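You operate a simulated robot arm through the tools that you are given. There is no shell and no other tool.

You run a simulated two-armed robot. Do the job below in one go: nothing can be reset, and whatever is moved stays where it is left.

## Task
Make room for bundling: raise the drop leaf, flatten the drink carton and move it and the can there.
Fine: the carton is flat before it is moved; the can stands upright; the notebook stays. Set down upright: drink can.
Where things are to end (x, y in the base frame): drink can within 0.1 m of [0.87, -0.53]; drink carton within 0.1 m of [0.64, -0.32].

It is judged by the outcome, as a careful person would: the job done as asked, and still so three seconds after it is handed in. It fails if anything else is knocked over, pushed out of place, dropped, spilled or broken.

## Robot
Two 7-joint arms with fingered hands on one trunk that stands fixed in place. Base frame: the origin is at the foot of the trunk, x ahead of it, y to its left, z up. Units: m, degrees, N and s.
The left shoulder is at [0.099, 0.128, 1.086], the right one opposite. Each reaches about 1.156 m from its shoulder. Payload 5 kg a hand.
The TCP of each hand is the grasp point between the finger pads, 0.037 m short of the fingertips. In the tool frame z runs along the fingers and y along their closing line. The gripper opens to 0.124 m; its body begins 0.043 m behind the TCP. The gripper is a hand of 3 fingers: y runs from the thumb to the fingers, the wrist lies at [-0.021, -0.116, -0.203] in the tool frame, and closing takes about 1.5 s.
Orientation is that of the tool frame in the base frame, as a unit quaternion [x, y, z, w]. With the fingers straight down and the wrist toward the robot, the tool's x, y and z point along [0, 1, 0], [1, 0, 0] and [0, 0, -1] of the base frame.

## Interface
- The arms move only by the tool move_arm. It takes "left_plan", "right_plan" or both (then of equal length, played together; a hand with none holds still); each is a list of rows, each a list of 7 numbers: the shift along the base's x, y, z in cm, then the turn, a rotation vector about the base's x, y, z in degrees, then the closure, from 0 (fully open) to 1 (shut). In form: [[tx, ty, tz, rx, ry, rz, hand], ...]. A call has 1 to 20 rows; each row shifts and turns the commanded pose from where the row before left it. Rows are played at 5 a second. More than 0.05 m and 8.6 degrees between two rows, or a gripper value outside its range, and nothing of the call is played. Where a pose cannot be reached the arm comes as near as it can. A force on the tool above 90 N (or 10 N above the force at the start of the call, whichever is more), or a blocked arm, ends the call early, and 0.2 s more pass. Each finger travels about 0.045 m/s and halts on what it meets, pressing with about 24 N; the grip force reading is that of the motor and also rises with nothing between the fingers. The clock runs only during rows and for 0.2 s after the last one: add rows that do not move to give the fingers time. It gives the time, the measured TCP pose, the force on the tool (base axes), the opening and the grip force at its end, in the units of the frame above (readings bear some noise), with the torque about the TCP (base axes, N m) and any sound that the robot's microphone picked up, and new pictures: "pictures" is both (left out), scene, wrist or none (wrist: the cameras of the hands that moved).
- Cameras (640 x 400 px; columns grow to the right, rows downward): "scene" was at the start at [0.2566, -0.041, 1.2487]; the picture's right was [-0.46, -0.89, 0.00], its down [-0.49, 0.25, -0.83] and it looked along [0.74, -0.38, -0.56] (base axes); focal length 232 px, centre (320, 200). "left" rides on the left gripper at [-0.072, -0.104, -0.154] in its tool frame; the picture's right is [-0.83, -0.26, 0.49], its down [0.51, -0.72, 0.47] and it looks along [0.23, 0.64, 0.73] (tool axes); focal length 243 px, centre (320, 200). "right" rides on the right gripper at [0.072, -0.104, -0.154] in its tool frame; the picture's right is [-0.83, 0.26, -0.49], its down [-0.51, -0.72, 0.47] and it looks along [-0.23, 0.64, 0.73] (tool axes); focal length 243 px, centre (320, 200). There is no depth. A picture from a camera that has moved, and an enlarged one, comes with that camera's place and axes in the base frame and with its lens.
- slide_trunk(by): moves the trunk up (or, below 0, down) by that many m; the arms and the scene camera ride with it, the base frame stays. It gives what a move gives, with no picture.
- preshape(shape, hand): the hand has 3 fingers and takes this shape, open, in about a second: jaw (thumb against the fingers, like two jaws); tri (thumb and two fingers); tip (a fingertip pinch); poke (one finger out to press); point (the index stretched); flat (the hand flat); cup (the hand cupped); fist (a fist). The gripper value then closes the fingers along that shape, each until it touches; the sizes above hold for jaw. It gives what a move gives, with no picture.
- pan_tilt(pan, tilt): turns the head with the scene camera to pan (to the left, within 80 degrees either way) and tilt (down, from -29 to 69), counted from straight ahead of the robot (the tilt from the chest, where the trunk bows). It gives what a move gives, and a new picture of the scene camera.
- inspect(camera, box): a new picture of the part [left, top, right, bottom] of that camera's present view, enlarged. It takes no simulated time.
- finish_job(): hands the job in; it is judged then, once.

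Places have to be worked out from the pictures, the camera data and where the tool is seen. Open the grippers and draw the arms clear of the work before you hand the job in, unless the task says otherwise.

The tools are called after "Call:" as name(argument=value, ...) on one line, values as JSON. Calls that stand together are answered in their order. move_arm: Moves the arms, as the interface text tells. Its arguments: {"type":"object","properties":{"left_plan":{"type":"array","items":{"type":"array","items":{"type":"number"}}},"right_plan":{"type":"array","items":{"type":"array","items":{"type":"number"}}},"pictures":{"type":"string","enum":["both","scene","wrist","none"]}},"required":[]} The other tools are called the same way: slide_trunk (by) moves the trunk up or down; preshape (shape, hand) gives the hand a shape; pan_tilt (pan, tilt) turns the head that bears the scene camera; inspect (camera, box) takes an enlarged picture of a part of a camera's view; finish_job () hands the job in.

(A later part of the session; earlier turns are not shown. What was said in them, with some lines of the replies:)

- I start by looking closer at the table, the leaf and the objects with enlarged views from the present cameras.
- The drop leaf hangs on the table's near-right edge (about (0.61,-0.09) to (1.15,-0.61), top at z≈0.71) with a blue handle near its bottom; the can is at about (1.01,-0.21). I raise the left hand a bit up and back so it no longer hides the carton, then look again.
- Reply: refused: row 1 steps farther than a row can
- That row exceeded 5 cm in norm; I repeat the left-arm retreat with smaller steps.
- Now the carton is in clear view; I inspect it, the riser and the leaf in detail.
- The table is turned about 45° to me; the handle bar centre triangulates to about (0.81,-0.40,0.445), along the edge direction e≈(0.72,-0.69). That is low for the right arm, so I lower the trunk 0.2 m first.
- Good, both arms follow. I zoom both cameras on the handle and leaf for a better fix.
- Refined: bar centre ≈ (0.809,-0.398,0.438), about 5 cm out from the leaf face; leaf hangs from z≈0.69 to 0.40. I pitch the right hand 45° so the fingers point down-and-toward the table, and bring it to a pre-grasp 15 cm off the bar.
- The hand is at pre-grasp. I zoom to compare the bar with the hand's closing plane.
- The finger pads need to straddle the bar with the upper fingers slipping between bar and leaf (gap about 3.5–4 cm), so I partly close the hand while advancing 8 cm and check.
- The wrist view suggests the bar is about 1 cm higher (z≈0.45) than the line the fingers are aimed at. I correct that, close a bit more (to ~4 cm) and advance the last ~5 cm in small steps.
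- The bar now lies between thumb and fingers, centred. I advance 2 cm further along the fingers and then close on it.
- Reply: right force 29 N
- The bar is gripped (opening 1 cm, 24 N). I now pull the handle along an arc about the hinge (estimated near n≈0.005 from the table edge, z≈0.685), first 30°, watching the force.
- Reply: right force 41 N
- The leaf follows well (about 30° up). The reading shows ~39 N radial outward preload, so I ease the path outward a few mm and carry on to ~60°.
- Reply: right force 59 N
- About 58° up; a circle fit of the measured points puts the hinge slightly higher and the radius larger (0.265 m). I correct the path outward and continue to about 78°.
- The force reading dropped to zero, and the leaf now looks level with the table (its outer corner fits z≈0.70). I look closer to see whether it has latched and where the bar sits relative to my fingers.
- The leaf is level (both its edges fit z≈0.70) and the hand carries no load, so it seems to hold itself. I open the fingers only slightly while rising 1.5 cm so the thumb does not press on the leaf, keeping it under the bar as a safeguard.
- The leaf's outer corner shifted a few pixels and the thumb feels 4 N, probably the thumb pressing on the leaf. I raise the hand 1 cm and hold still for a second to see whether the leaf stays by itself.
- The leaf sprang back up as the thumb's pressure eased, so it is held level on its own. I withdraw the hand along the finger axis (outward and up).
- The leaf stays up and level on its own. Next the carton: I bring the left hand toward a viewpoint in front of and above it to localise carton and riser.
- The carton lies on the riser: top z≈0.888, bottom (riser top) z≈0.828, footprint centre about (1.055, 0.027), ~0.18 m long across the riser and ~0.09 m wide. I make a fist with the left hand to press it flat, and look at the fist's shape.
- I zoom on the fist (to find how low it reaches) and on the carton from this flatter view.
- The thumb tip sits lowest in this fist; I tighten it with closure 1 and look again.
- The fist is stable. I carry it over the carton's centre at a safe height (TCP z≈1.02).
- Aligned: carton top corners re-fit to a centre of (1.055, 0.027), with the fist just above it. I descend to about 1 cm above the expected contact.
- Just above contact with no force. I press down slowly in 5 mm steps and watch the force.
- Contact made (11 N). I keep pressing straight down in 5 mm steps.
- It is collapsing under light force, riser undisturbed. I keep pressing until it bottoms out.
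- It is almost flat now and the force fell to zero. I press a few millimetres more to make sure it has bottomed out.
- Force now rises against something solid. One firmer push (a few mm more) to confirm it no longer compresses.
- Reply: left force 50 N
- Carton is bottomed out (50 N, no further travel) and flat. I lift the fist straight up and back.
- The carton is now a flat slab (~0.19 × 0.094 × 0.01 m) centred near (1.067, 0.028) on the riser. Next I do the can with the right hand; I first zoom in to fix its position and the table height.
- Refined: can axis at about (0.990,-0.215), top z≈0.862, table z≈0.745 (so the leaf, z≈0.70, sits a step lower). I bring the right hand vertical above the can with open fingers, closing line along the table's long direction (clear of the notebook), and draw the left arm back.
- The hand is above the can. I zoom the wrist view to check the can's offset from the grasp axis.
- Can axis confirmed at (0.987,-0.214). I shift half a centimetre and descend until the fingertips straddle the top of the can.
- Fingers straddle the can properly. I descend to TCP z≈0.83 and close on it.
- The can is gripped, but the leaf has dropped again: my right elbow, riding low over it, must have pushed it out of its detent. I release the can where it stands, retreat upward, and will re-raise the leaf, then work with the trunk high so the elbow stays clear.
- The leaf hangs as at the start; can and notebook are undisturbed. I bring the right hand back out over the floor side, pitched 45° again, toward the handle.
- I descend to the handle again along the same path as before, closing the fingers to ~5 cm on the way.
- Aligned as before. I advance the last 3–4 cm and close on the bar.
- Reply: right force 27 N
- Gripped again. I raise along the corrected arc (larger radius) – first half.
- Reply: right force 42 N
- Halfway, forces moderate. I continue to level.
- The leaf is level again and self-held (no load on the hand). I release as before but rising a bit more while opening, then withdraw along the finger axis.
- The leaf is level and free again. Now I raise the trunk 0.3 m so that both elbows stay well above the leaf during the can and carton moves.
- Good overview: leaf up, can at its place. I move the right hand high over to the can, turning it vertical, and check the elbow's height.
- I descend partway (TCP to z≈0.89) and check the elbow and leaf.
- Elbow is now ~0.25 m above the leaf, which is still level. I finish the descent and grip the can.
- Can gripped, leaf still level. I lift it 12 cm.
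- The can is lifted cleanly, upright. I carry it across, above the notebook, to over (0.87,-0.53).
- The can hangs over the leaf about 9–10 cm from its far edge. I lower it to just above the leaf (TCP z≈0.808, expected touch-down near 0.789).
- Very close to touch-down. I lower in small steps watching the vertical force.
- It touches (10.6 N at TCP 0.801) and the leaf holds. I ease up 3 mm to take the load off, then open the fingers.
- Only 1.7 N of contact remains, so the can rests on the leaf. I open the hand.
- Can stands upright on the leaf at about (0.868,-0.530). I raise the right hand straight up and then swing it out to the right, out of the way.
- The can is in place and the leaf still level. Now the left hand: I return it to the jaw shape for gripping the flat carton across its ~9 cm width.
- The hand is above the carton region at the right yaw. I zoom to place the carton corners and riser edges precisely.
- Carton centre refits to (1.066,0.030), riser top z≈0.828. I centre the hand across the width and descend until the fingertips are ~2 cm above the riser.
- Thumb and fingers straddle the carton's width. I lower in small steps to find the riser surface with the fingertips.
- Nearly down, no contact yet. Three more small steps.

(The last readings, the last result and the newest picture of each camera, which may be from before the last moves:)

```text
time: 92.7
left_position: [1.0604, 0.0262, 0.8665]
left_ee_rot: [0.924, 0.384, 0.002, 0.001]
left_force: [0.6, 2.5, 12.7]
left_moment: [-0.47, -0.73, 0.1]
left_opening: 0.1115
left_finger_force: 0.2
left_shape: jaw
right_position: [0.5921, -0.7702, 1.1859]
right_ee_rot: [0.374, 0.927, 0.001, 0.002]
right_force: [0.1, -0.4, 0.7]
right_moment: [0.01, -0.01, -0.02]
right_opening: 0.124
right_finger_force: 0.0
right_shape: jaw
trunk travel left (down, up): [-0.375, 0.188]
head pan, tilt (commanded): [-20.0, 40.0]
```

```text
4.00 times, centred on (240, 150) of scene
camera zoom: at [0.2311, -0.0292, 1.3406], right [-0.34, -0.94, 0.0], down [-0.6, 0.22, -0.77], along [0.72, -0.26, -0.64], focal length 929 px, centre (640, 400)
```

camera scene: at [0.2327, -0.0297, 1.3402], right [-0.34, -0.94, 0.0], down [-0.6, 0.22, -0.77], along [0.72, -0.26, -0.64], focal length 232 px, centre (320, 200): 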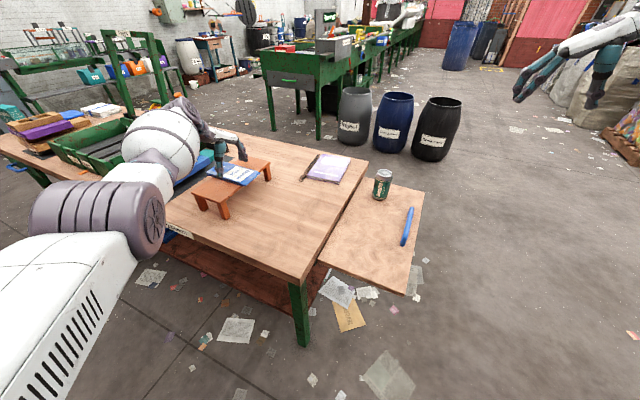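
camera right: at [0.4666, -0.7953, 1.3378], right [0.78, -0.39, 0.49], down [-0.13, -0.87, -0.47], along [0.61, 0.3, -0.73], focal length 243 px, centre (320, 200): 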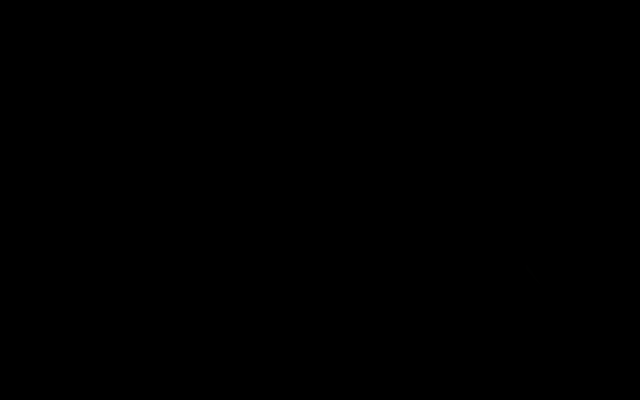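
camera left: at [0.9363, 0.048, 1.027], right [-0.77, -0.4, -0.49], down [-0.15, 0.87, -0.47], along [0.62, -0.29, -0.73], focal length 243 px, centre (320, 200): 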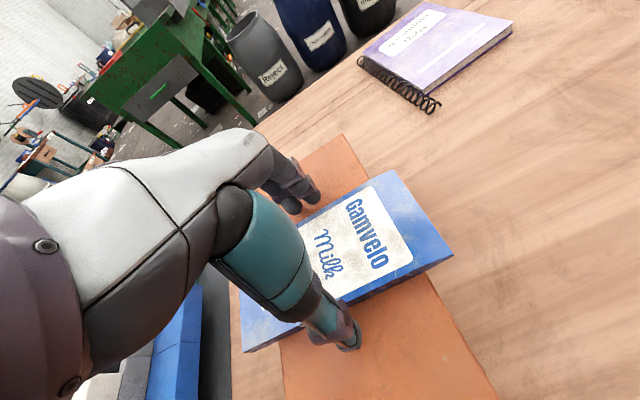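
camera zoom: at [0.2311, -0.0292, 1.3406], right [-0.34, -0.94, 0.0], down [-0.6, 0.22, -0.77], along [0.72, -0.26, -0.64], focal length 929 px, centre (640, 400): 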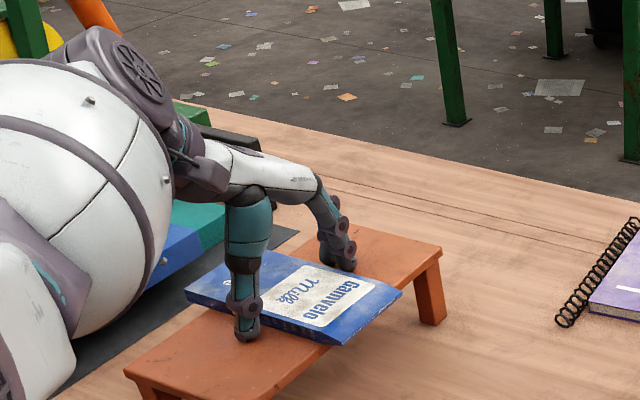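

The fingertips touch the riser at TCP ≈0.866 (12.7 N). I lift 3 mm off and close on the carton's edges.

Call:
move_arm(left_plan=[[0, 0, 0.3, 0, 0, 0, 0.1], [0, 0, 0.1, 0, 0, 0, 0.15], [0, 0, 0, 0, 0, 0, 0.2], [0, 0, 0, 0, 0, 0, 0.3], [0, 0, 0, 0, 0, 0, 0.5], [0, 0, 0, 0, 0, 0, 0.8], [0, 0, 0, 0, 0, 0, 1], [0, 0, 0, 0, 0, 0, 1], [0, 0, 0, 0, 0, 0, 1], [0, 0, 0, 0, 0, 0, 1]], pictures="both")

Call:
inspect(camera="scene", box=[190, 100, 290, 200])

Call:
inspect(camera="left", box=[230, 130, 480, 380])

```text
time: 94.9
left_position: [1.0604, 0.025, 0.8682]
left_ee_rot: [0.924, 0.383, 0.0, 0.0]
left_force: [-0.2, -1.1, 2.2]
left_moment: [-0.15, -0.15, -0.05]
left_opening: 0.0866
left_finger_force: 23.9
left_shape: jaw
right_position: [0.5927, -0.7705, 1.1849]
right_ee_rot: [0.373, 0.928, 0.001, 0.001]
right_force: [0.1, 0.2, 0.3]
right_moment: [-0.01, 0.03, 0.04]
right_opening: 0.1234
right_finger_force: 0.0
right_shape: jaw
trunk travel left (down, up): [-0.375, 0.188]
head pan, tilt (commanded): [-20.0, 40.0]
camera scene: at [0.2326, -0.0296, 1.3402], right [-0.34, -0.94, 0.0], down [-0.6, 0.22, -0.77], along [0.72, -0.26, -0.64], focal length 232 px, centre (320, 200)
camera left: at [0.9353, 0.0481, 1.0228], right [-0.77, -0.4, -0.49], down [-0.15, 0.87, -0.47], along [0.62, -0.29, -0.73], focal length 243 px, centre (320, 200)
```

scene: 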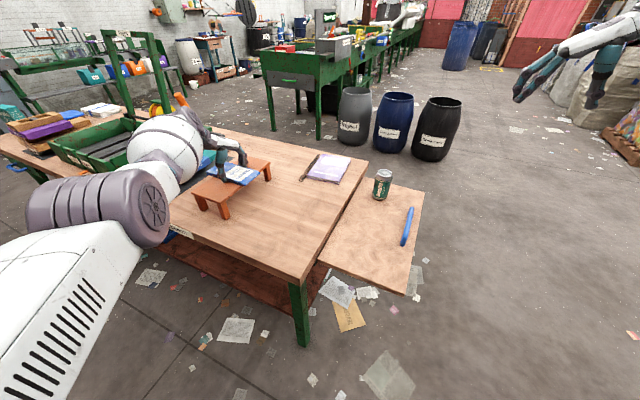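
left: 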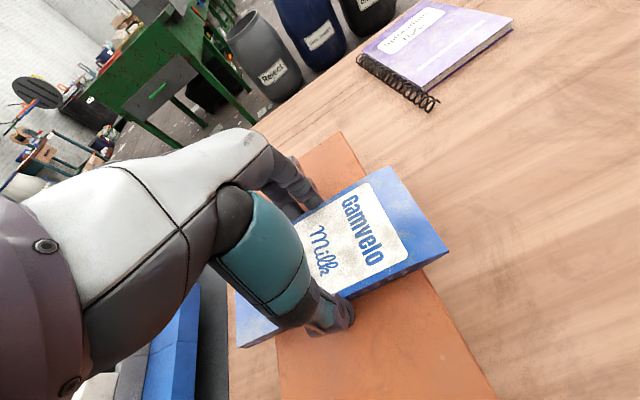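

```text
4.00 times, centred on (240, 150) of scene
camera zoom: at [0.2326, -0.0296, 1.3402], right [-0.34, -0.94, 0.0], down [-0.6, 0.22, -0.77], along [0.72, -0.26, -0.64], focal length 929 px, centre (640, 400)
```

zoom: 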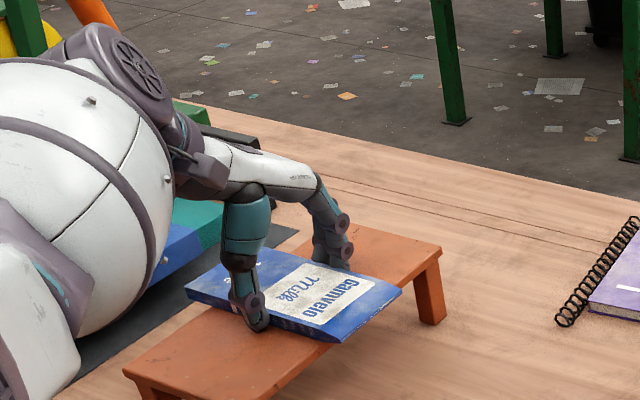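

```text
1.60 times, centred on (355, 255) of left
camera zoom: at [0.9353, 0.0481, 1.0228], right [-0.77, -0.4, -0.49], down [-0.15, 0.87, -0.47], along [0.62, -0.29, -0.73], focal length 388 px, centre (264, 112)
```

zoom: 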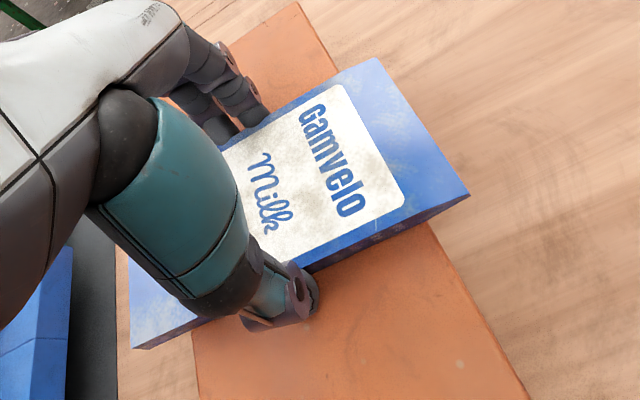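

The fingers grip both edges (opening 8.7 cm, 24 N). I lift gently 2 cm and check that the carton comes along.

Call:
move_arm(left_plan=[[0, 0, 0.5, 0, 0, 0, 1], [0, 0, 0.7, 0, 0, 0, 1], [0, 0, 0.8, 0, 0, 0, 1], [0, 0, 0, 0, 0, 0, 1]], pictures="both")

Call:
inspect(camera="scene", box=[190, 100, 290, 200])

```text
time: 95.9
left_position: [1.0623, 0.0254, 0.8882]
left_ee_rot: [0.924, 0.382, -0.001, 0.0]
left_force: [-0.1, 0.0, -0.4]
left_moment: [0.0, 0.02, -0.01]
left_opening: 0.0864
left_finger_force: 23.7
left_shape: jaw
right_position: [0.5945, -0.7706, 1.1844]
right_ee_rot: [0.374, 0.928, 0.0, 0.0]
right_force: [0.4, -0.7, -1.0]
right_moment: [-0.01, 0.01, 0.01]
right_opening: 0.1238
right_finger_force: 0.0
right_shape: jaw
trunk travel left (down, up): [-0.375, 0.188]
head pan, tilt (commanded): [-20.0, 40.0]
camera scene: at [0.2331, -0.0295, 1.3401], right [-0.34, -0.94, 0.0], down [-0.6, 0.22, -0.77], along [0.72, -0.26, -0.64], focal length 232 px, centre (320, 200)
camera left: at [0.9368, 0.0481, 1.0427], right [-0.77, -0.4, -0.49], down [-0.15, 0.87, -0.47], along [0.62, -0.29, -0.73], focal length 243 px, centre (320, 200)
```

scene: 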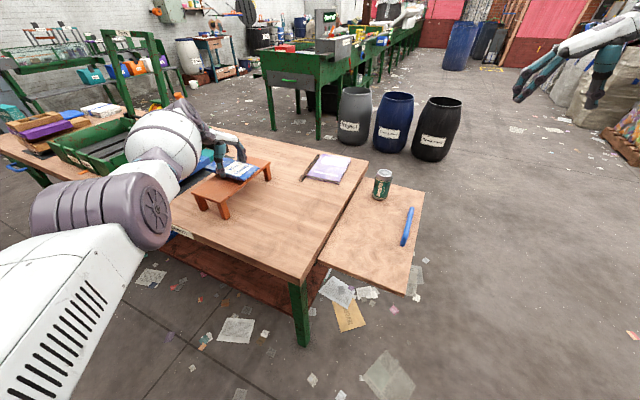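
left: 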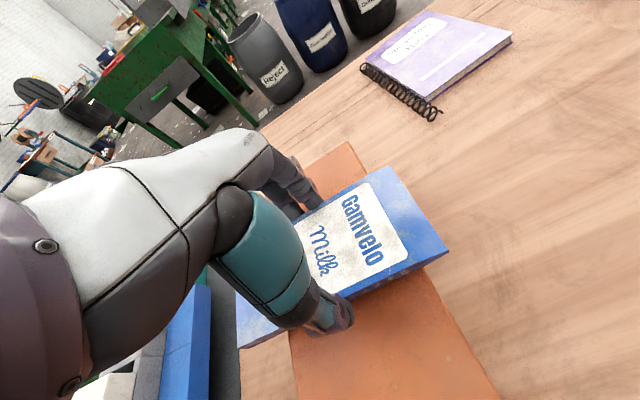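

```text
4.00 times, centred on (240, 150) of scene
camera zoom: at [0.2331, -0.0295, 1.3401], right [-0.34, -0.94, 0.0], down [-0.6, 0.22, -0.77], along [0.72, -0.26, -0.64], focal length 929 px, centre (640, 400)
```

zoom: 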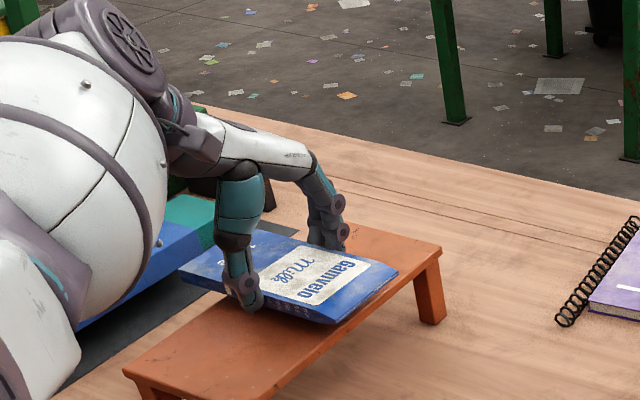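

The carton comes up level and the riser stays put. I lift it to z≈1.05.

Call:
move_arm(left_plan=[[0, 0, 3, 0, 0, 0, 1], [0, 0, 4, 0, 0, 0, 1], [0, 0, 4.5, 0, 0, 0, 1], [0, 0, 4.5, 0, 0, 0, 1], [0, 0, 0, 0, 0, 0, 1]], pictures="scene")

```text
time: 97.1
left_position: [1.064, 0.0233, 1.0439]
left_ee_rot: [0.924, 0.383, -0.001, 0.0]
left_force: [0.7, -0.5, -0.5]
left_moment: [-0.02, 0.03, 0.01]
left_opening: 0.0864
left_finger_force: 24.2
left_shape: jaw
right_position: [0.5946, -0.7689, 1.1843]
right_ee_rot: [0.373, 0.928, 0.0, 0.0]
right_force: [0.1, 0.3, -0.5]
right_moment: [-0.01, 0.03, 0.01]
right_opening: 0.1239
right_finger_force: 0.1
right_shape: jaw
trunk travel left (down, up): [-0.375, 0.188]
head pan, tilt (commanded): [-20.0, 40.0]
camera scene: at [0.2342, -0.0292, 1.3399], right [-0.34, -0.94, 0.0], down [-0.6, 0.22, -0.77], along [0.72, -0.26, -0.64], focal length 232 px, centre (320, 200)
```

scene: 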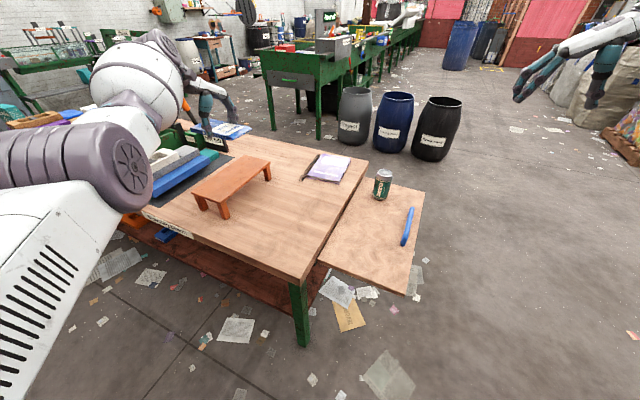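

I carry it toward the leaf in two halves, checking on the way.

Call:
move_arm(left_plan=[[-3.56, -2.9, 0, 0, 0, 0, 1], [-3.56, -2.9, 0, 0, 0, 0, 1], [-3.56, -2.9, 0, 0, 0, 0, 1], [-3.56, -2.9, 0, 0, 0, 0, 1], [-3.56, -2.9, 0, 0, 0, 0, 1], [-3.56, -2.9, 0, 0, 0, 0, 1], [0, 0, 0, 0, 0, 0, 1]], pictures="both")

```text
time: 98.7
left_position: [0.8477, -0.1488, 1.0447]
left_ee_rot: [0.924, 0.382, 0.0, 0.001]
left_force: [0.0, -0.1, -0.9]
left_moment: [-0.02, 0.02, 0.01]
left_opening: 0.0864
left_finger_force: 24.0
left_shape: jaw
right_position: [0.5955, -0.7703, 1.1844]
right_ee_rot: [0.375, 0.927, -0.001, 0.0]
right_force: [0.5, 0.0, -0.1]
right_moment: [0.0, 0.04, -0.01]
right_opening: 0.1242
right_finger_force: 0.0
right_shape: jaw
trunk travel left (down, up): [-0.375, 0.188]
head pan, tilt (commanded): [-20.0, 40.0]
camera scene: at [0.2337, -0.0289, 1.34], right [-0.34, -0.94, 0.0], down [-0.6, 0.22, -0.77], along [0.72, -0.26, -0.64], focal length 232 px, centre (320, 200)
camera left: at [0.7229, -0.1264, 1.1988], right [-0.77, -0.4, -0.49], down [-0.15, 0.87, -0.47], along [0.62, -0.29, -0.73], focal length 243 px, centre (320, 200)
```

scene: 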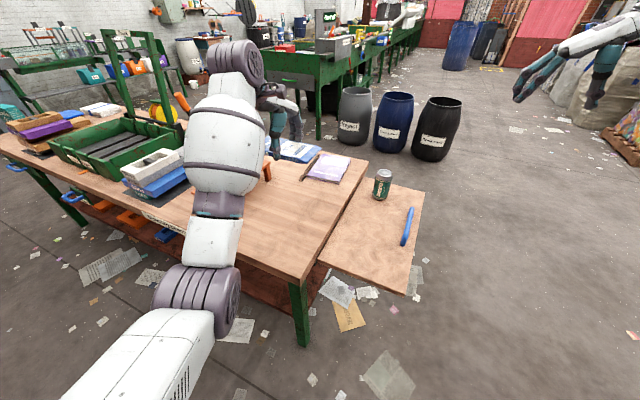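
left: 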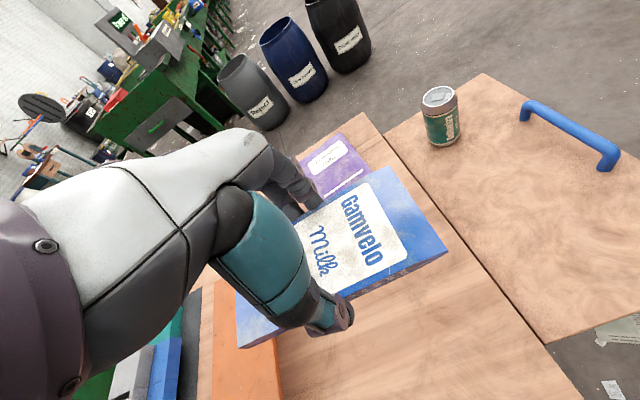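

All clear. Second half of the transfer to above (0.635,-0.325).

Call:
move_arm(left_plan=[[-3.55, -2.94, 0, 0, 0, 0, 1], [-3.55, -2.94, 0, 0, 0, 0, 1], [-3.55, -2.94, 0, 0, 0, 0, 1], [-3.55, -2.94, 0, 0, 0, 0, 1], [-3.55, -2.94, 0, 0, 0, 0, 1], [-3.55, -2.94, 0, 0, 0, 0, 1], [0, 0, 0, 0, 0, 0, 1]], pictures="both")

Call:
inspect(camera="left", box=[220, 60, 640, 400])

```text
time: 100.3
left_position: [0.6365, -0.3241, 1.0461]
left_ee_rot: [0.924, 0.383, 0.0, 0.0]
left_force: [0.5, 0.5, -0.1]
left_moment: [-0.05, 0.0, 0.03]
left_opening: 0.0862
left_finger_force: 23.9
left_shape: jaw
right_position: [0.5944, -0.7687, 1.1836]
right_ee_rot: [0.374, 0.928, 0.0, -0.001]
right_force: [-0.1, -0.1, 1.4]
right_moment: [0.0, 0.01, -0.01]
right_opening: 0.124
right_finger_force: 0.1
right_shape: jaw
trunk travel left (down, up): [-0.375, 0.188]
head pan, tilt (commanded): [-20.0, 40.0]
camera scene: at [0.2338, -0.0286, 1.34], right [-0.34, -0.94, 0.0], down [-0.6, 0.22, -0.77], along [0.72, -0.26, -0.64], focal length 232 px, centre (320, 200)
camera left: at [0.5106, -0.3008, 1.2008], right [-0.77, -0.4, -0.49], down [-0.15, 0.87, -0.47], along [0.62, -0.29, -0.73], focal length 243 px, centre (320, 200)
```

scene: 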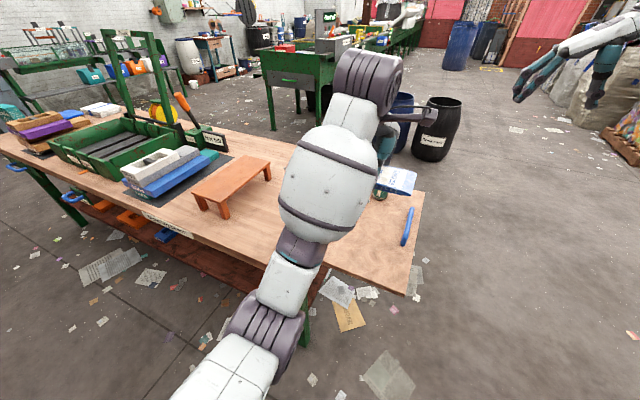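
left: 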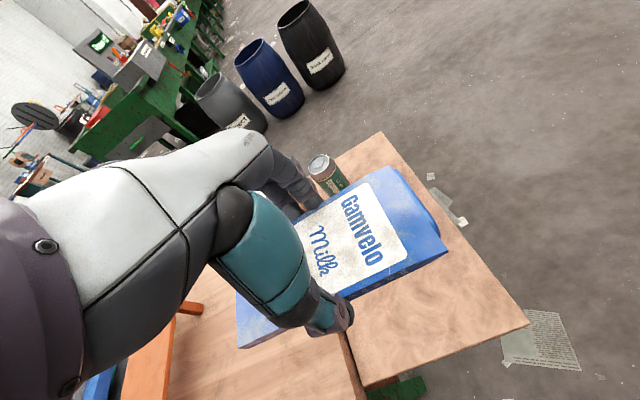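

```text
1.18 times, centred on (430, 230) of left
camera zoom: at [0.5106, -0.3008, 1.2008], right [-0.77, -0.4, -0.49], down [-0.15, 0.87, -0.47], along [0.62, -0.29, -0.73], focal length 285 px, centre (191, 165)
```

zoom: 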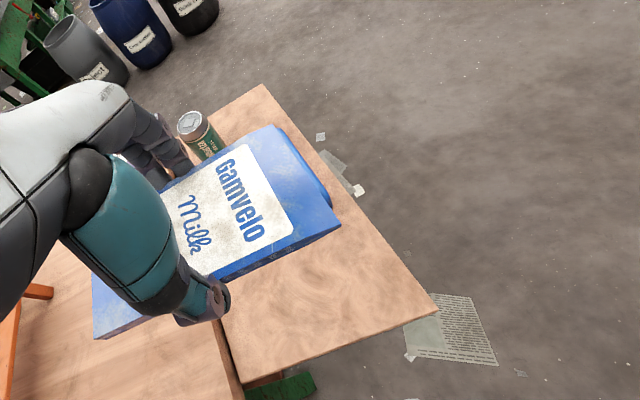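

The carton is over its target on the leaf. I lower partway and check the forearm/elbow against the leaf.

Call:
move_arm(left_plan=[[0, 0, -3.5, 0, 0, 0, 1], [0, 0, -3.5, 0, 0, 0, 1], [0, 0, -3.5, 0, 0, 0, 1], [0, 0, -3.5, 0, 0, 0, 1], [0, 0, 0, 0, 0, 0, 1]], pictures="both")

```text
time: 101.5
left_position: [0.634, -0.3254, 0.908]
left_ee_rot: [0.924, 0.383, 0.0, 0.0]
left_force: [-0.1, -0.3, -1.1]
left_moment: [-0.02, 0.01, 0.01]
left_opening: 0.0861
left_finger_force: 24.3
left_shape: jaw
right_position: [0.5939, -0.7691, 1.1859]
right_ee_rot: [0.374, 0.928, 0.0, 0.0]
right_force: [0.0, 0.0, 0.2]
right_moment: [-0.03, 0.0, 0.02]
right_opening: 0.1239
right_finger_force: 0.0
right_shape: jaw
trunk travel left (down, up): [-0.375, 0.188]
head pan, tilt (commanded): [-20.0, 40.0]
camera scene: at [0.2328, -0.0295, 1.3402], right [-0.34, -0.94, 0.0], down [-0.6, 0.22, -0.77], along [0.72, -0.26, -0.64], focal length 232 px, centre (320, 200)
camera left: at [0.509, -0.3018, 1.0626], right [-0.77, -0.4, -0.49], down [-0.15, 0.87, -0.47], along [0.62, -0.29, -0.73], focal length 243 px, centre (320, 200)
```

scene: 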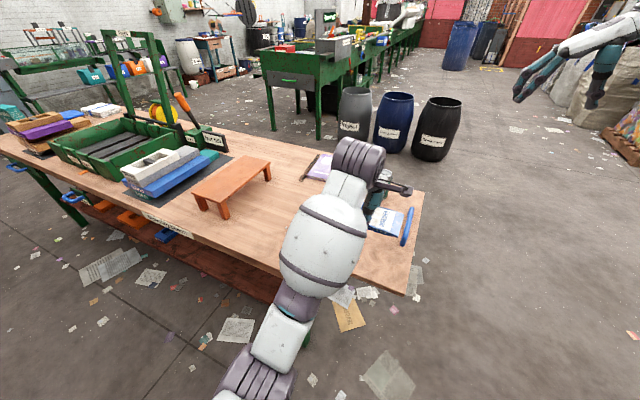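
left: 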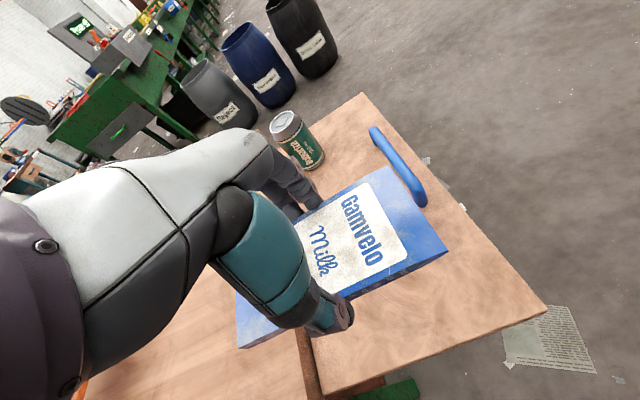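

Clear on all sides. I shift 1 cm outward for more margin to the table step and lower to ~2 cm above the leaf.

Call:
move_arm(left_plan=[[-0.7, -0.7, -3.3, 0, 0, 0, 1], [0, 0, -3.3, 0, 0, 0, 1], [0, 0, -3.3, 0, 0, 0, 1], [0, 0, -2.5, 0, 0, 0, 1], [0, 0, -0.8, 0, 0, 0, 1], [0, 0, 0, 0, 0, 0, 1]], pictures="both")

Call:
inspect(camera="scene", box=[280, 130, 460, 310])

Call:
inspect(camera="left", box=[220, 80, 560, 400])

```text
time: 102.9
left_position: [0.6298, -0.3329, 0.7755]
left_ee_rot: [0.924, 0.383, 0.0, 0.0]
left_force: [0.2, -1.0, -0.2]
left_moment: [0.03, 0.01, -0.01]
left_opening: 0.0861
left_finger_force: 24.2
left_shape: jaw
right_position: [0.5938, -0.7701, 1.1845]
right_ee_rot: [0.374, 0.928, 0.0, 0.0]
right_force: [0.3, 0.2, 0.3]
right_moment: [0.05, 0.03, 0.01]
right_opening: 0.1239
right_finger_force: 0.0
right_shape: jaw
trunk travel left (down, up): [-0.375, 0.188]
head pan, tilt (commanded): [-20.0, 40.0]
camera scene: at [0.2331, -0.0295, 1.3401], right [-0.34, -0.94, 0.0], down [-0.6, 0.22, -0.77], along [0.72, -0.26, -0.64], focal length 232 px, centre (320, 200)
camera left: at [0.5041, -0.31, 0.9301], right [-0.77, -0.4, -0.49], down [-0.15, 0.87, -0.47], along [0.62, -0.29, -0.73], focal length 243 px, centre (320, 200)
```

scene: 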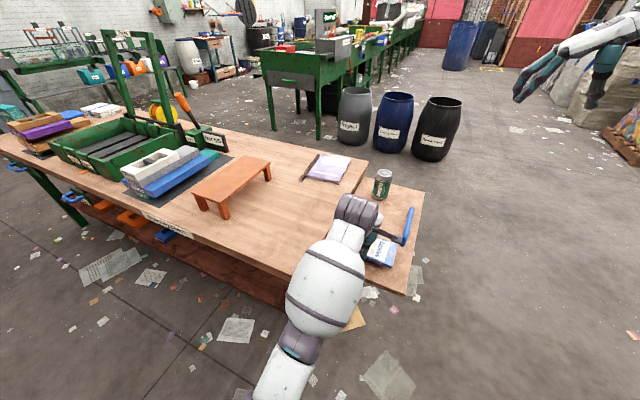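
left: 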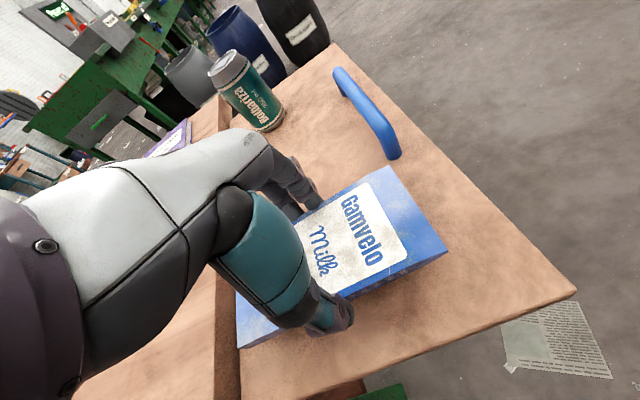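

```text
2.22 times, centred on (370, 220) of scene
camera zoom: at [0.2331, -0.0295, 1.3401], right [-0.34, -0.94, 0.0], down [-0.6, 0.22, -0.77], along [0.72, -0.26, -0.64], focal length 516 px, centre (209, 156)
```

zoom: 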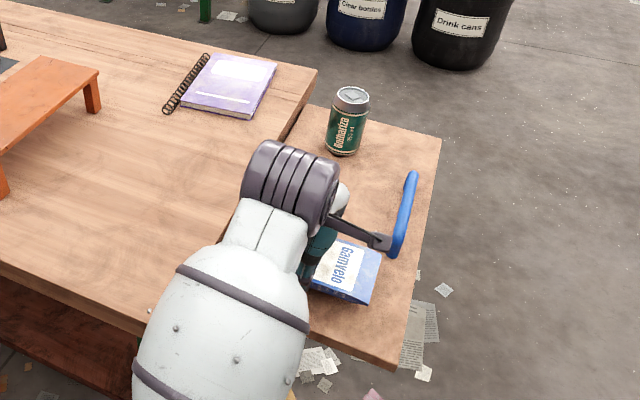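

```text
1.25 times, centred on (390, 240) of left
camera zoom: at [0.5041, -0.31, 0.9301], right [-0.77, -0.4, -0.49], down [-0.15, 0.87, -0.47], along [0.62, -0.29, -0.73], focal length 303 px, centre (232, 150)
```

zoom: 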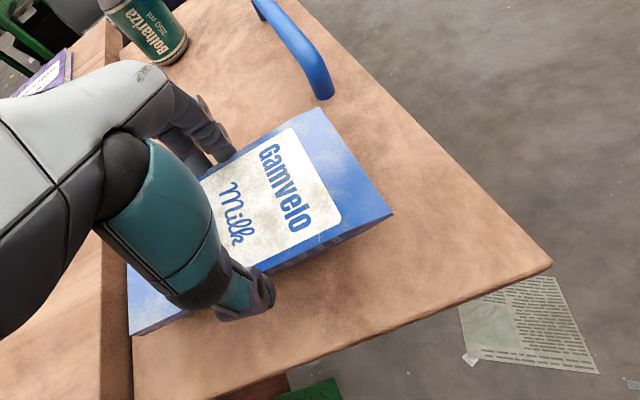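

The carton's inner end is about 1–2.5 cm from the step; I shift one more centimetre outward and lower toward contact.

Call:
move_arm(left_plan=[[-0.35, -0.36, 0, 0, 0, 0, 1], [-0.35, -0.36, -0.5, 0, 0, 0, 1], [0, 0, -0.5, 0, 0, 0, 1], [0, 0, -0.4, 0, 0, 0, 1], [0, 0, 0, 0, 0, 0, 1]], pictures="none")

Call:
inspect(camera="left", box=[220, 80, 560, 400])

```text
time: 104.1
left_position: [0.6216, -0.3405, 0.7612]
left_ee_rot: [0.924, 0.383, 0.0, 0.0]
left_force: [-0.5, -0.5, -0.7]
left_moment: [0.0, 0.03, 0.02]
left_opening: 0.0861
left_finger_force: 24.1
left_shape: jaw
right_position: [0.5946, -0.7694, 1.1835]
right_ee_rot: [0.373, 0.928, 0.0, 0.0]
right_force: [0.9, -0.2, -0.8]
right_moment: [0.0, 0.0, -0.03]
right_opening: 0.1239
right_finger_force: 0.1
right_shape: jaw
trunk travel left (down, up): [-0.375, 0.188]
head pan, tilt (commanded): [-20.0, 40.0]
```

```text
1.25 times, centred on (390, 240) of left
camera zoom: at [0.4967, -0.317, 0.9164], right [-0.77, -0.4, -0.49], down [-0.15, 0.87, -0.47], along [0.62, -0.29, -0.73], focal length 303 px, centre (232, 150)
```

zoom: 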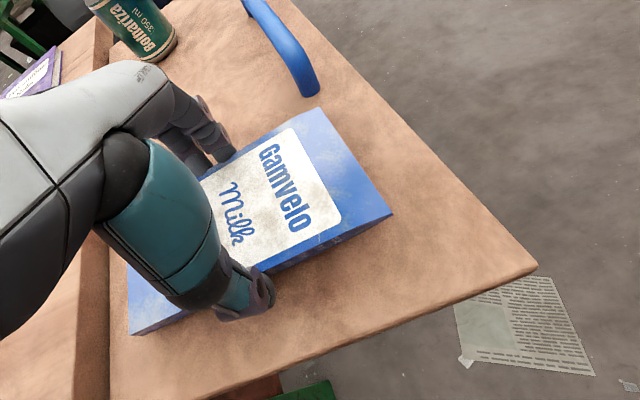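

Good clearance from the step now, no contact yet. I continue down in 3 mm steps.

Call:
move_arm(left_plan=[[0, 0, -0.3, 0, 0, 0, 1], [0, 0, -0.3, 0, 0, 0, 1], [0, 0, 0, 0, 0, 0, 1]], pictures="none")

```text
time: 104.9
left_position: [0.6211, -0.3392, 0.7553]
left_ee_rot: [0.924, 0.383, 0.0, 0.0]
left_force: [0.1, -0.3, -1.0]
left_moment: [0.0, 0.02, 0.03]
left_opening: 0.0862
left_finger_force: 23.8
left_shape: jaw
right_position: [0.594, -0.7692, 1.1842]
right_ee_rot: [0.375, 0.927, 0.0, 0.0]
right_force: [0.5, -0.9, 0.6]
right_moment: [0.02, 0.01, -0.01]
right_opening: 0.124
right_finger_force: 0.1
right_shape: jaw
trunk travel left (down, up): [-0.375, 0.188]
head pan, tilt (commanded): [-20.0, 40.0]
```

Still free. A few millimetres more.

Call:
move_arm(left_plan=[[0, 0, -0.3, 0, 0, 0, 1], [0, 0, -0.2, 0, 0, 0, 1], [0, 0, 0, 0, 0, 0, 1]], pictures="none")

Call:
inspect(camera="left", box=[220, 80, 560, 400])

```text
time: 105.7
left_position: [0.6206, -0.3407, 0.7514]
left_ee_rot: [0.924, 0.383, 0.0, 0.0]
left_force: [-0.4, -0.2, 0.1]
left_moment: [-0.02, -0.01, -0.01]
left_opening: 0.086
left_finger_force: 23.9
left_shape: jaw
right_position: [0.5946, -0.7689, 1.184]
right_ee_rot: [0.374, 0.928, -0.001, 0.0]
right_force: [-0.8, 0.3, 0.0]
right_moment: [0.01, 0.05, 0.01]
right_opening: 0.1241
right_finger_force: 0.1
right_shape: jaw
trunk travel left (down, up): [-0.375, 0.188]
head pan, tilt (commanded): [-20.0, 40.0]
```

```text
1.25 times, centred on (390, 240) of left
camera zoom: at [0.4959, -0.3167, 0.9058], right [-0.77, -0.4, -0.49], down [-0.15, 0.87, -0.47], along [0.62, -0.29, -0.73], focal length 303 px, centre (232, 150)
```

zoom: 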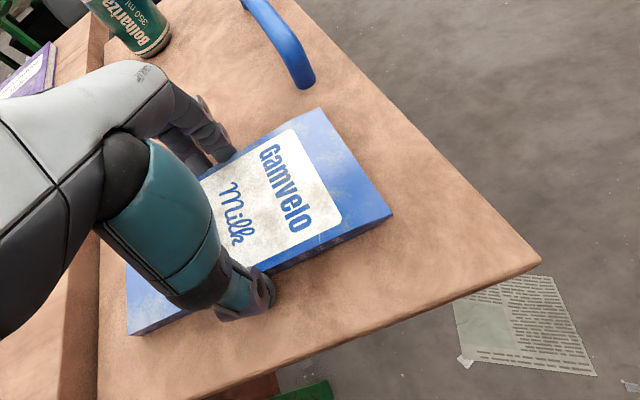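

No contact yet at TCP 0.751; shadows show it is very close. I continue.

Call:
move_arm(left_plan=[[0, 0, -0.3, 0, 0, 0, 1], [0, 0, -0.2, 0, 0, 0, 1], [0, 0, 0, 0, 0, 0, 1]], pictures="none")

```text
time: 106.5
left_position: [0.6206, -0.3392, 0.7464]
left_ee_rot: [0.924, 0.382, 0.001, 0.001]
left_force: [1.4, -2.7, 7.1]
left_moment: [-0.24, -0.4, -0.12]
left_opening: 0.086
left_finger_force: 24.1
left_shape: jaw
right_position: [0.5936, -0.7691, 1.1843]
right_ee_rot: [0.373, 0.928, 0.0, 0.0]
right_force: [-0.3, -0.5, 0.0]
right_moment: [0.0, -0.02, -0.05]
right_opening: 0.124
right_finger_force: 0.1
right_shape: jaw
trunk travel left (down, up): [-0.375, 0.188]
head pan, tilt (commanded): [-20.0, 40.0]
```

It touches (7 N). I ease up 2 mm and open the fingers slowly to release the carton.

Call:
move_arm(left_plan=[[0, 0, 0.2, 0, 0, 0, 1], [0, 0, 0, 0, 0, 0, 0.35], [0, 0, 0, 0, 0, 0, 0.25], [0, 0, 0, 0, 0, 0, 0.15], [0, 0, 0.1, 0, 0, 0, 0.05], [0, 0, 0.1, 0, 0, 0, 0], [0, 0, 0, 0, 0, 0, 0]], pictures="both")

Call:
inspect(camera="left", box=[220, 80, 560, 400])

```text
time: 108.1
left_position: [0.6207, -0.3391, 0.7501]
left_ee_rot: [0.924, 0.382, 0.0, 0.0]
left_force: [-0.8, 0.2, 0.8]
left_moment: [0.0, 0.02, 0.0]
left_opening: 0.1233
left_finger_force: 0.0
left_shape: jaw
right_position: [0.5943, -0.7707, 1.1855]
right_ee_rot: [0.374, 0.927, 0.0, 0.001]
right_force: [0.3, 0.3, -0.6]
right_moment: [0.01, 0.02, 0.0]
right_opening: 0.1241
right_finger_force: 0.1
right_shape: jaw
trunk travel left (down, up): [-0.375, 0.188]
head pan, tilt (commanded): [-20.0, 40.0]
camera scene: at [0.233, -0.0294, 1.3401], right [-0.34, -0.94, 0.0], down [-0.6, 0.22, -0.77], along [0.72, -0.26, -0.64], focal length 232 px, centre (320, 200)
camera left: at [0.495, -0.3156, 0.9044], right [-0.77, -0.4, -0.49], down [-0.15, 0.87, -0.47], along [0.62, -0.29, -0.73], focal length 243 px, centre (320, 200)
```

scene: 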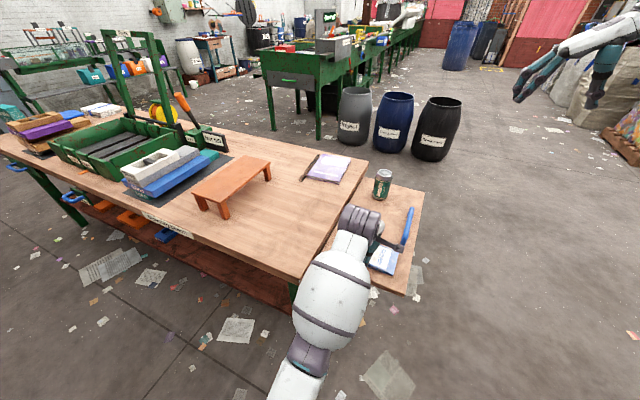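
left: 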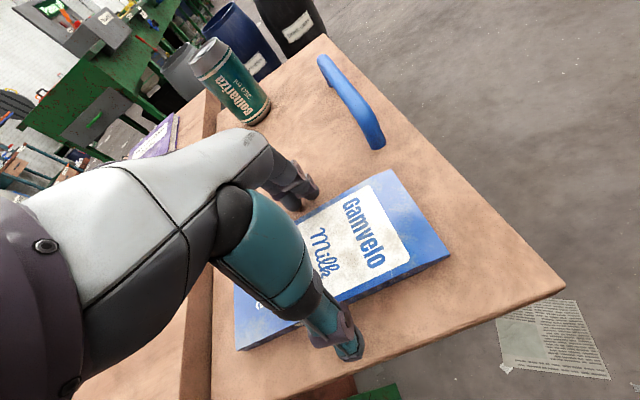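

```text
1.25 times, centred on (390, 240) of left
camera zoom: at [0.495, -0.3156, 0.9044], right [-0.77, -0.4, -0.49], down [-0.15, 0.87, -0.47], along [0.62, -0.29, -0.73], focal length 303 px, centre (232, 150)
```

zoom: 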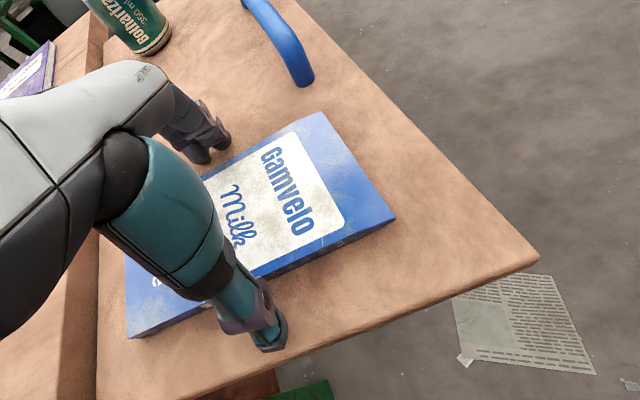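

The carton rests flat on the leaf, released. I raise the left hand straight up, then draw it back to the left.

Call:
move_arm(left_plan=[[0, 0, 1, 0, 0, 0, 0], [0, 0, 2, 0, 0, 0, 0], [0, 0, 3, 0, 0, 0, 0], [0, 0, 4, 0, 0, 0, 0], [0, 0, 4.5, 0, 0, 0, 0], [0, 0, 4.5, 0, 0, 0, 0], [0, 0, 4.5, 0, 0, 0, 0], [0, 0, 4.5, 0, 0, 0, 0], [0, 0, 4.5, 0, 0, 0, 0], [0, 0, 4.5, 0, 0, 0, 0], [-1, 4.5, 1, 0, 0, 0, 0], [-1, 4.5, 1, 0, 0, 0, 0], [0, 4.8, 0, 0, 0, 0, 0], [0, 4.8, 0, 0, 0, 0, 0], [0, 4.8, 0, 0, 0, 0, 0], [0, 4.8, 0, 0, 0, 0, 0], [0, 4.8, 0, 0, 0, 0, 0], [0, 4.8, 0, 0, 0, 0, 0], [0, 4.8, 0, 0, 0, 0, 0], [0, 4.8, 0, 0, 0, 0, 0]], pictures="scene")

Call:
inspect(camera="scene", box=[270, 120, 470, 330])

```text
time: 112.3
left_position: [0.5991, 0.1359, 1.1395]
left_ee_rot: [0.924, 0.383, 0.0, 0.001]
left_force: [-0.9, 0.1, 0.2]
left_moment: [-0.07, -0.01, 0.02]
left_opening: 0.124
left_finger_force: 0.1
left_shape: jaw
right_position: [0.5933, -0.7682, 1.1873]
right_ee_rot: [0.374, 0.927, 0.0, 0.001]
right_force: [0.3, 0.4, 0.2]
right_moment: [-0.03, 0.01, -0.02]
right_opening: 0.1238
right_finger_force: 0.1
right_shape: jaw
trunk travel left (down, up): [-0.375, 0.188]
head pan, tilt (commanded): [-20.0, 40.0]
camera scene: at [0.232, -0.0274, 1.3404], right [-0.34, -0.94, 0.0], down [-0.6, 0.22, -0.77], along [0.72, -0.26, -0.64], focal length 232 px, centre (320, 200)
```

scene: 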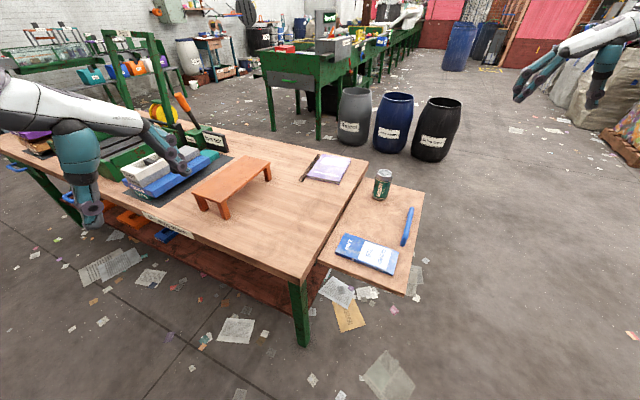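

```text
1.90 times, centred on (370, 225) of scene
camera zoom: at [0.232, -0.0274, 1.3404], right [-0.34, -0.94, 0.0], down [-0.6, 0.22, -0.77], along [0.72, -0.26, -0.64], focal length 442 px, centre (225, 152)
```

zoom: 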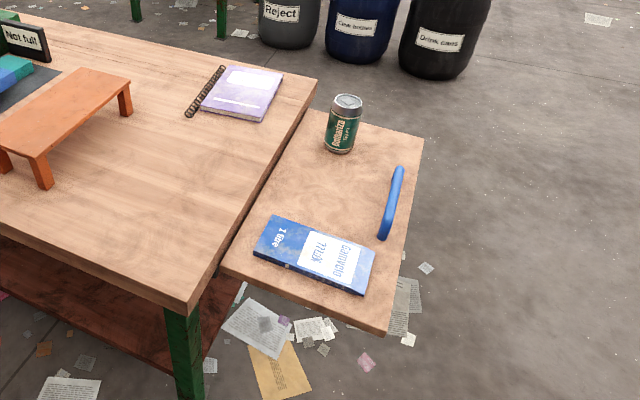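

Everything is in place: carton flat at about (0.622,-0.334), can upright at about (0.865,-0.525), leaf level, notebook and riser untouched. I draw the left arm farther clear and wait a few seconds to confirm stability.

Call:
move_arm(left_plan=[[-2, 3.5, 1.5, 0, 0, 0, 0], [-2, 3.5, 1.5, 0, 0, 0, 0], [-2, 3.5, 1.5, 0, 0, 0, 0], [-2, 3.5, 1.5, 0, 0, 0, 0], [0, 0, 0, 0, 0, 0, 0], [0, 0, 0, 0, 0, 0, 0], [0, 0, 0, 0, 0, 0, 0], [0, 0, 0, 0, 0, 0, 0], [0, 0, 0, 0, 0, 0, 0], [0, 0, 0, 0, 0, 0, 0], [0, 0, 0, 0, 0, 0, 0], [0, 0, 0, 0, 0, 0, 0], [0, 0, 0, 0, 0, 0, 0], [0, 0, 0, 0, 0, 0, 0], [0, 0, 0, 0, 0, 0, 0], [0, 0, 0, 0, 0, 0, 0], [0, 0, 0, 0, 0, 0, 0], [0, 0, 0, 0, 0, 0, 0]], pictures="scene")

Call:
inspect(camera="scene", box=[270, 120, 470, 330])

```text
time: 116.1
left_position: [0.5202, 0.275, 1.1997]
left_ee_rot: [0.924, 0.383, 0.0, -0.001]
left_force: [0.3, 0.0, -0.8]
left_moment: [0.0, 0.0, 0.01]
left_opening: 0.1238
left_finger_force: 0.0
left_shape: jaw
right_position: [0.5948, -0.7703, 1.1849]
right_ee_rot: [0.374, 0.927, 0.0, -0.001]
right_force: [-0.3, -0.8, 0.0]
right_moment: [0.01, 0.01, -0.01]
right_opening: 0.124
right_finger_force: 0.0
right_shape: jaw
trunk travel left (down, up): [-0.375, 0.188]
head pan, tilt (commanded): [-20.0, 40.0]
camera scene: at [0.2331, -0.0294, 1.3401], right [-0.34, -0.94, 0.0], down [-0.6, 0.22, -0.77], along [0.72, -0.26, -0.64], focal length 232 px, centre (320, 200)
```

scene: 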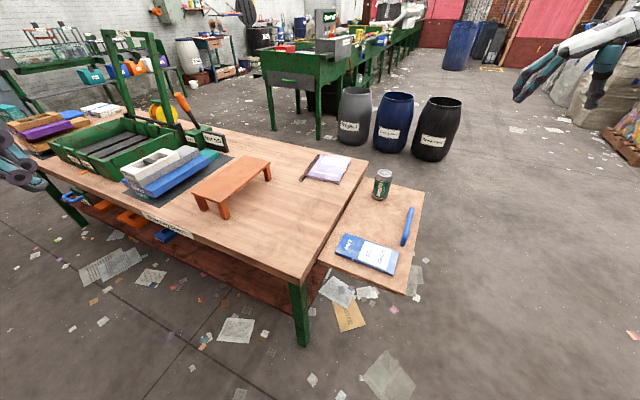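

```text
1.90 times, centred on (370, 225) of scene
camera zoom: at [0.2331, -0.0294, 1.3401], right [-0.34, -0.94, 0.0], down [-0.6, 0.22, -0.77], along [0.72, -0.26, -0.64], focal length 442 px, centre (225, 152)
```

zoom: 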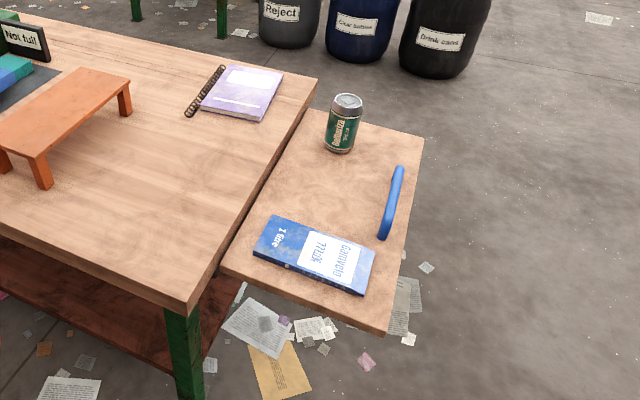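

The view has not changed over nearly four seconds: the leaf is up, the flat carton and the upright can are on it, and the notebook and riser are where they were. Both hands are open and clear, so I hand the job in.

Call:
finish_job()

```text
The job is handed in.
```

The drop leaf is up and level, and the carton and can are on it. I handed the job in after nearly four seconds with nothing moving; no score has come back yet.

| Item | Target (x, y) | Final position, from the pictures | State |
|---|---|---|---|
| Drink carton | 0.64, -0.32 | about 0.62, -0.33 | pressed flat on the riser before it was moved |
| Drink can | 0.87, -0.53 | about 0.865, -0.525 | standing upright |

The notebook and the riser did not appear to move.

- **Leaf dropped once:** my right elbow knocked it down while I was first gripping the can. Nothing was on it. I let go of the can where it stood, raised the leaf again, and worked with the trunk higher so the elbows stayed clear.
- **Leaf hold is light:** it stays level by itself and took about 10 N of pressure when I set the can down. A firm push from above can drop it, as the elbow did.
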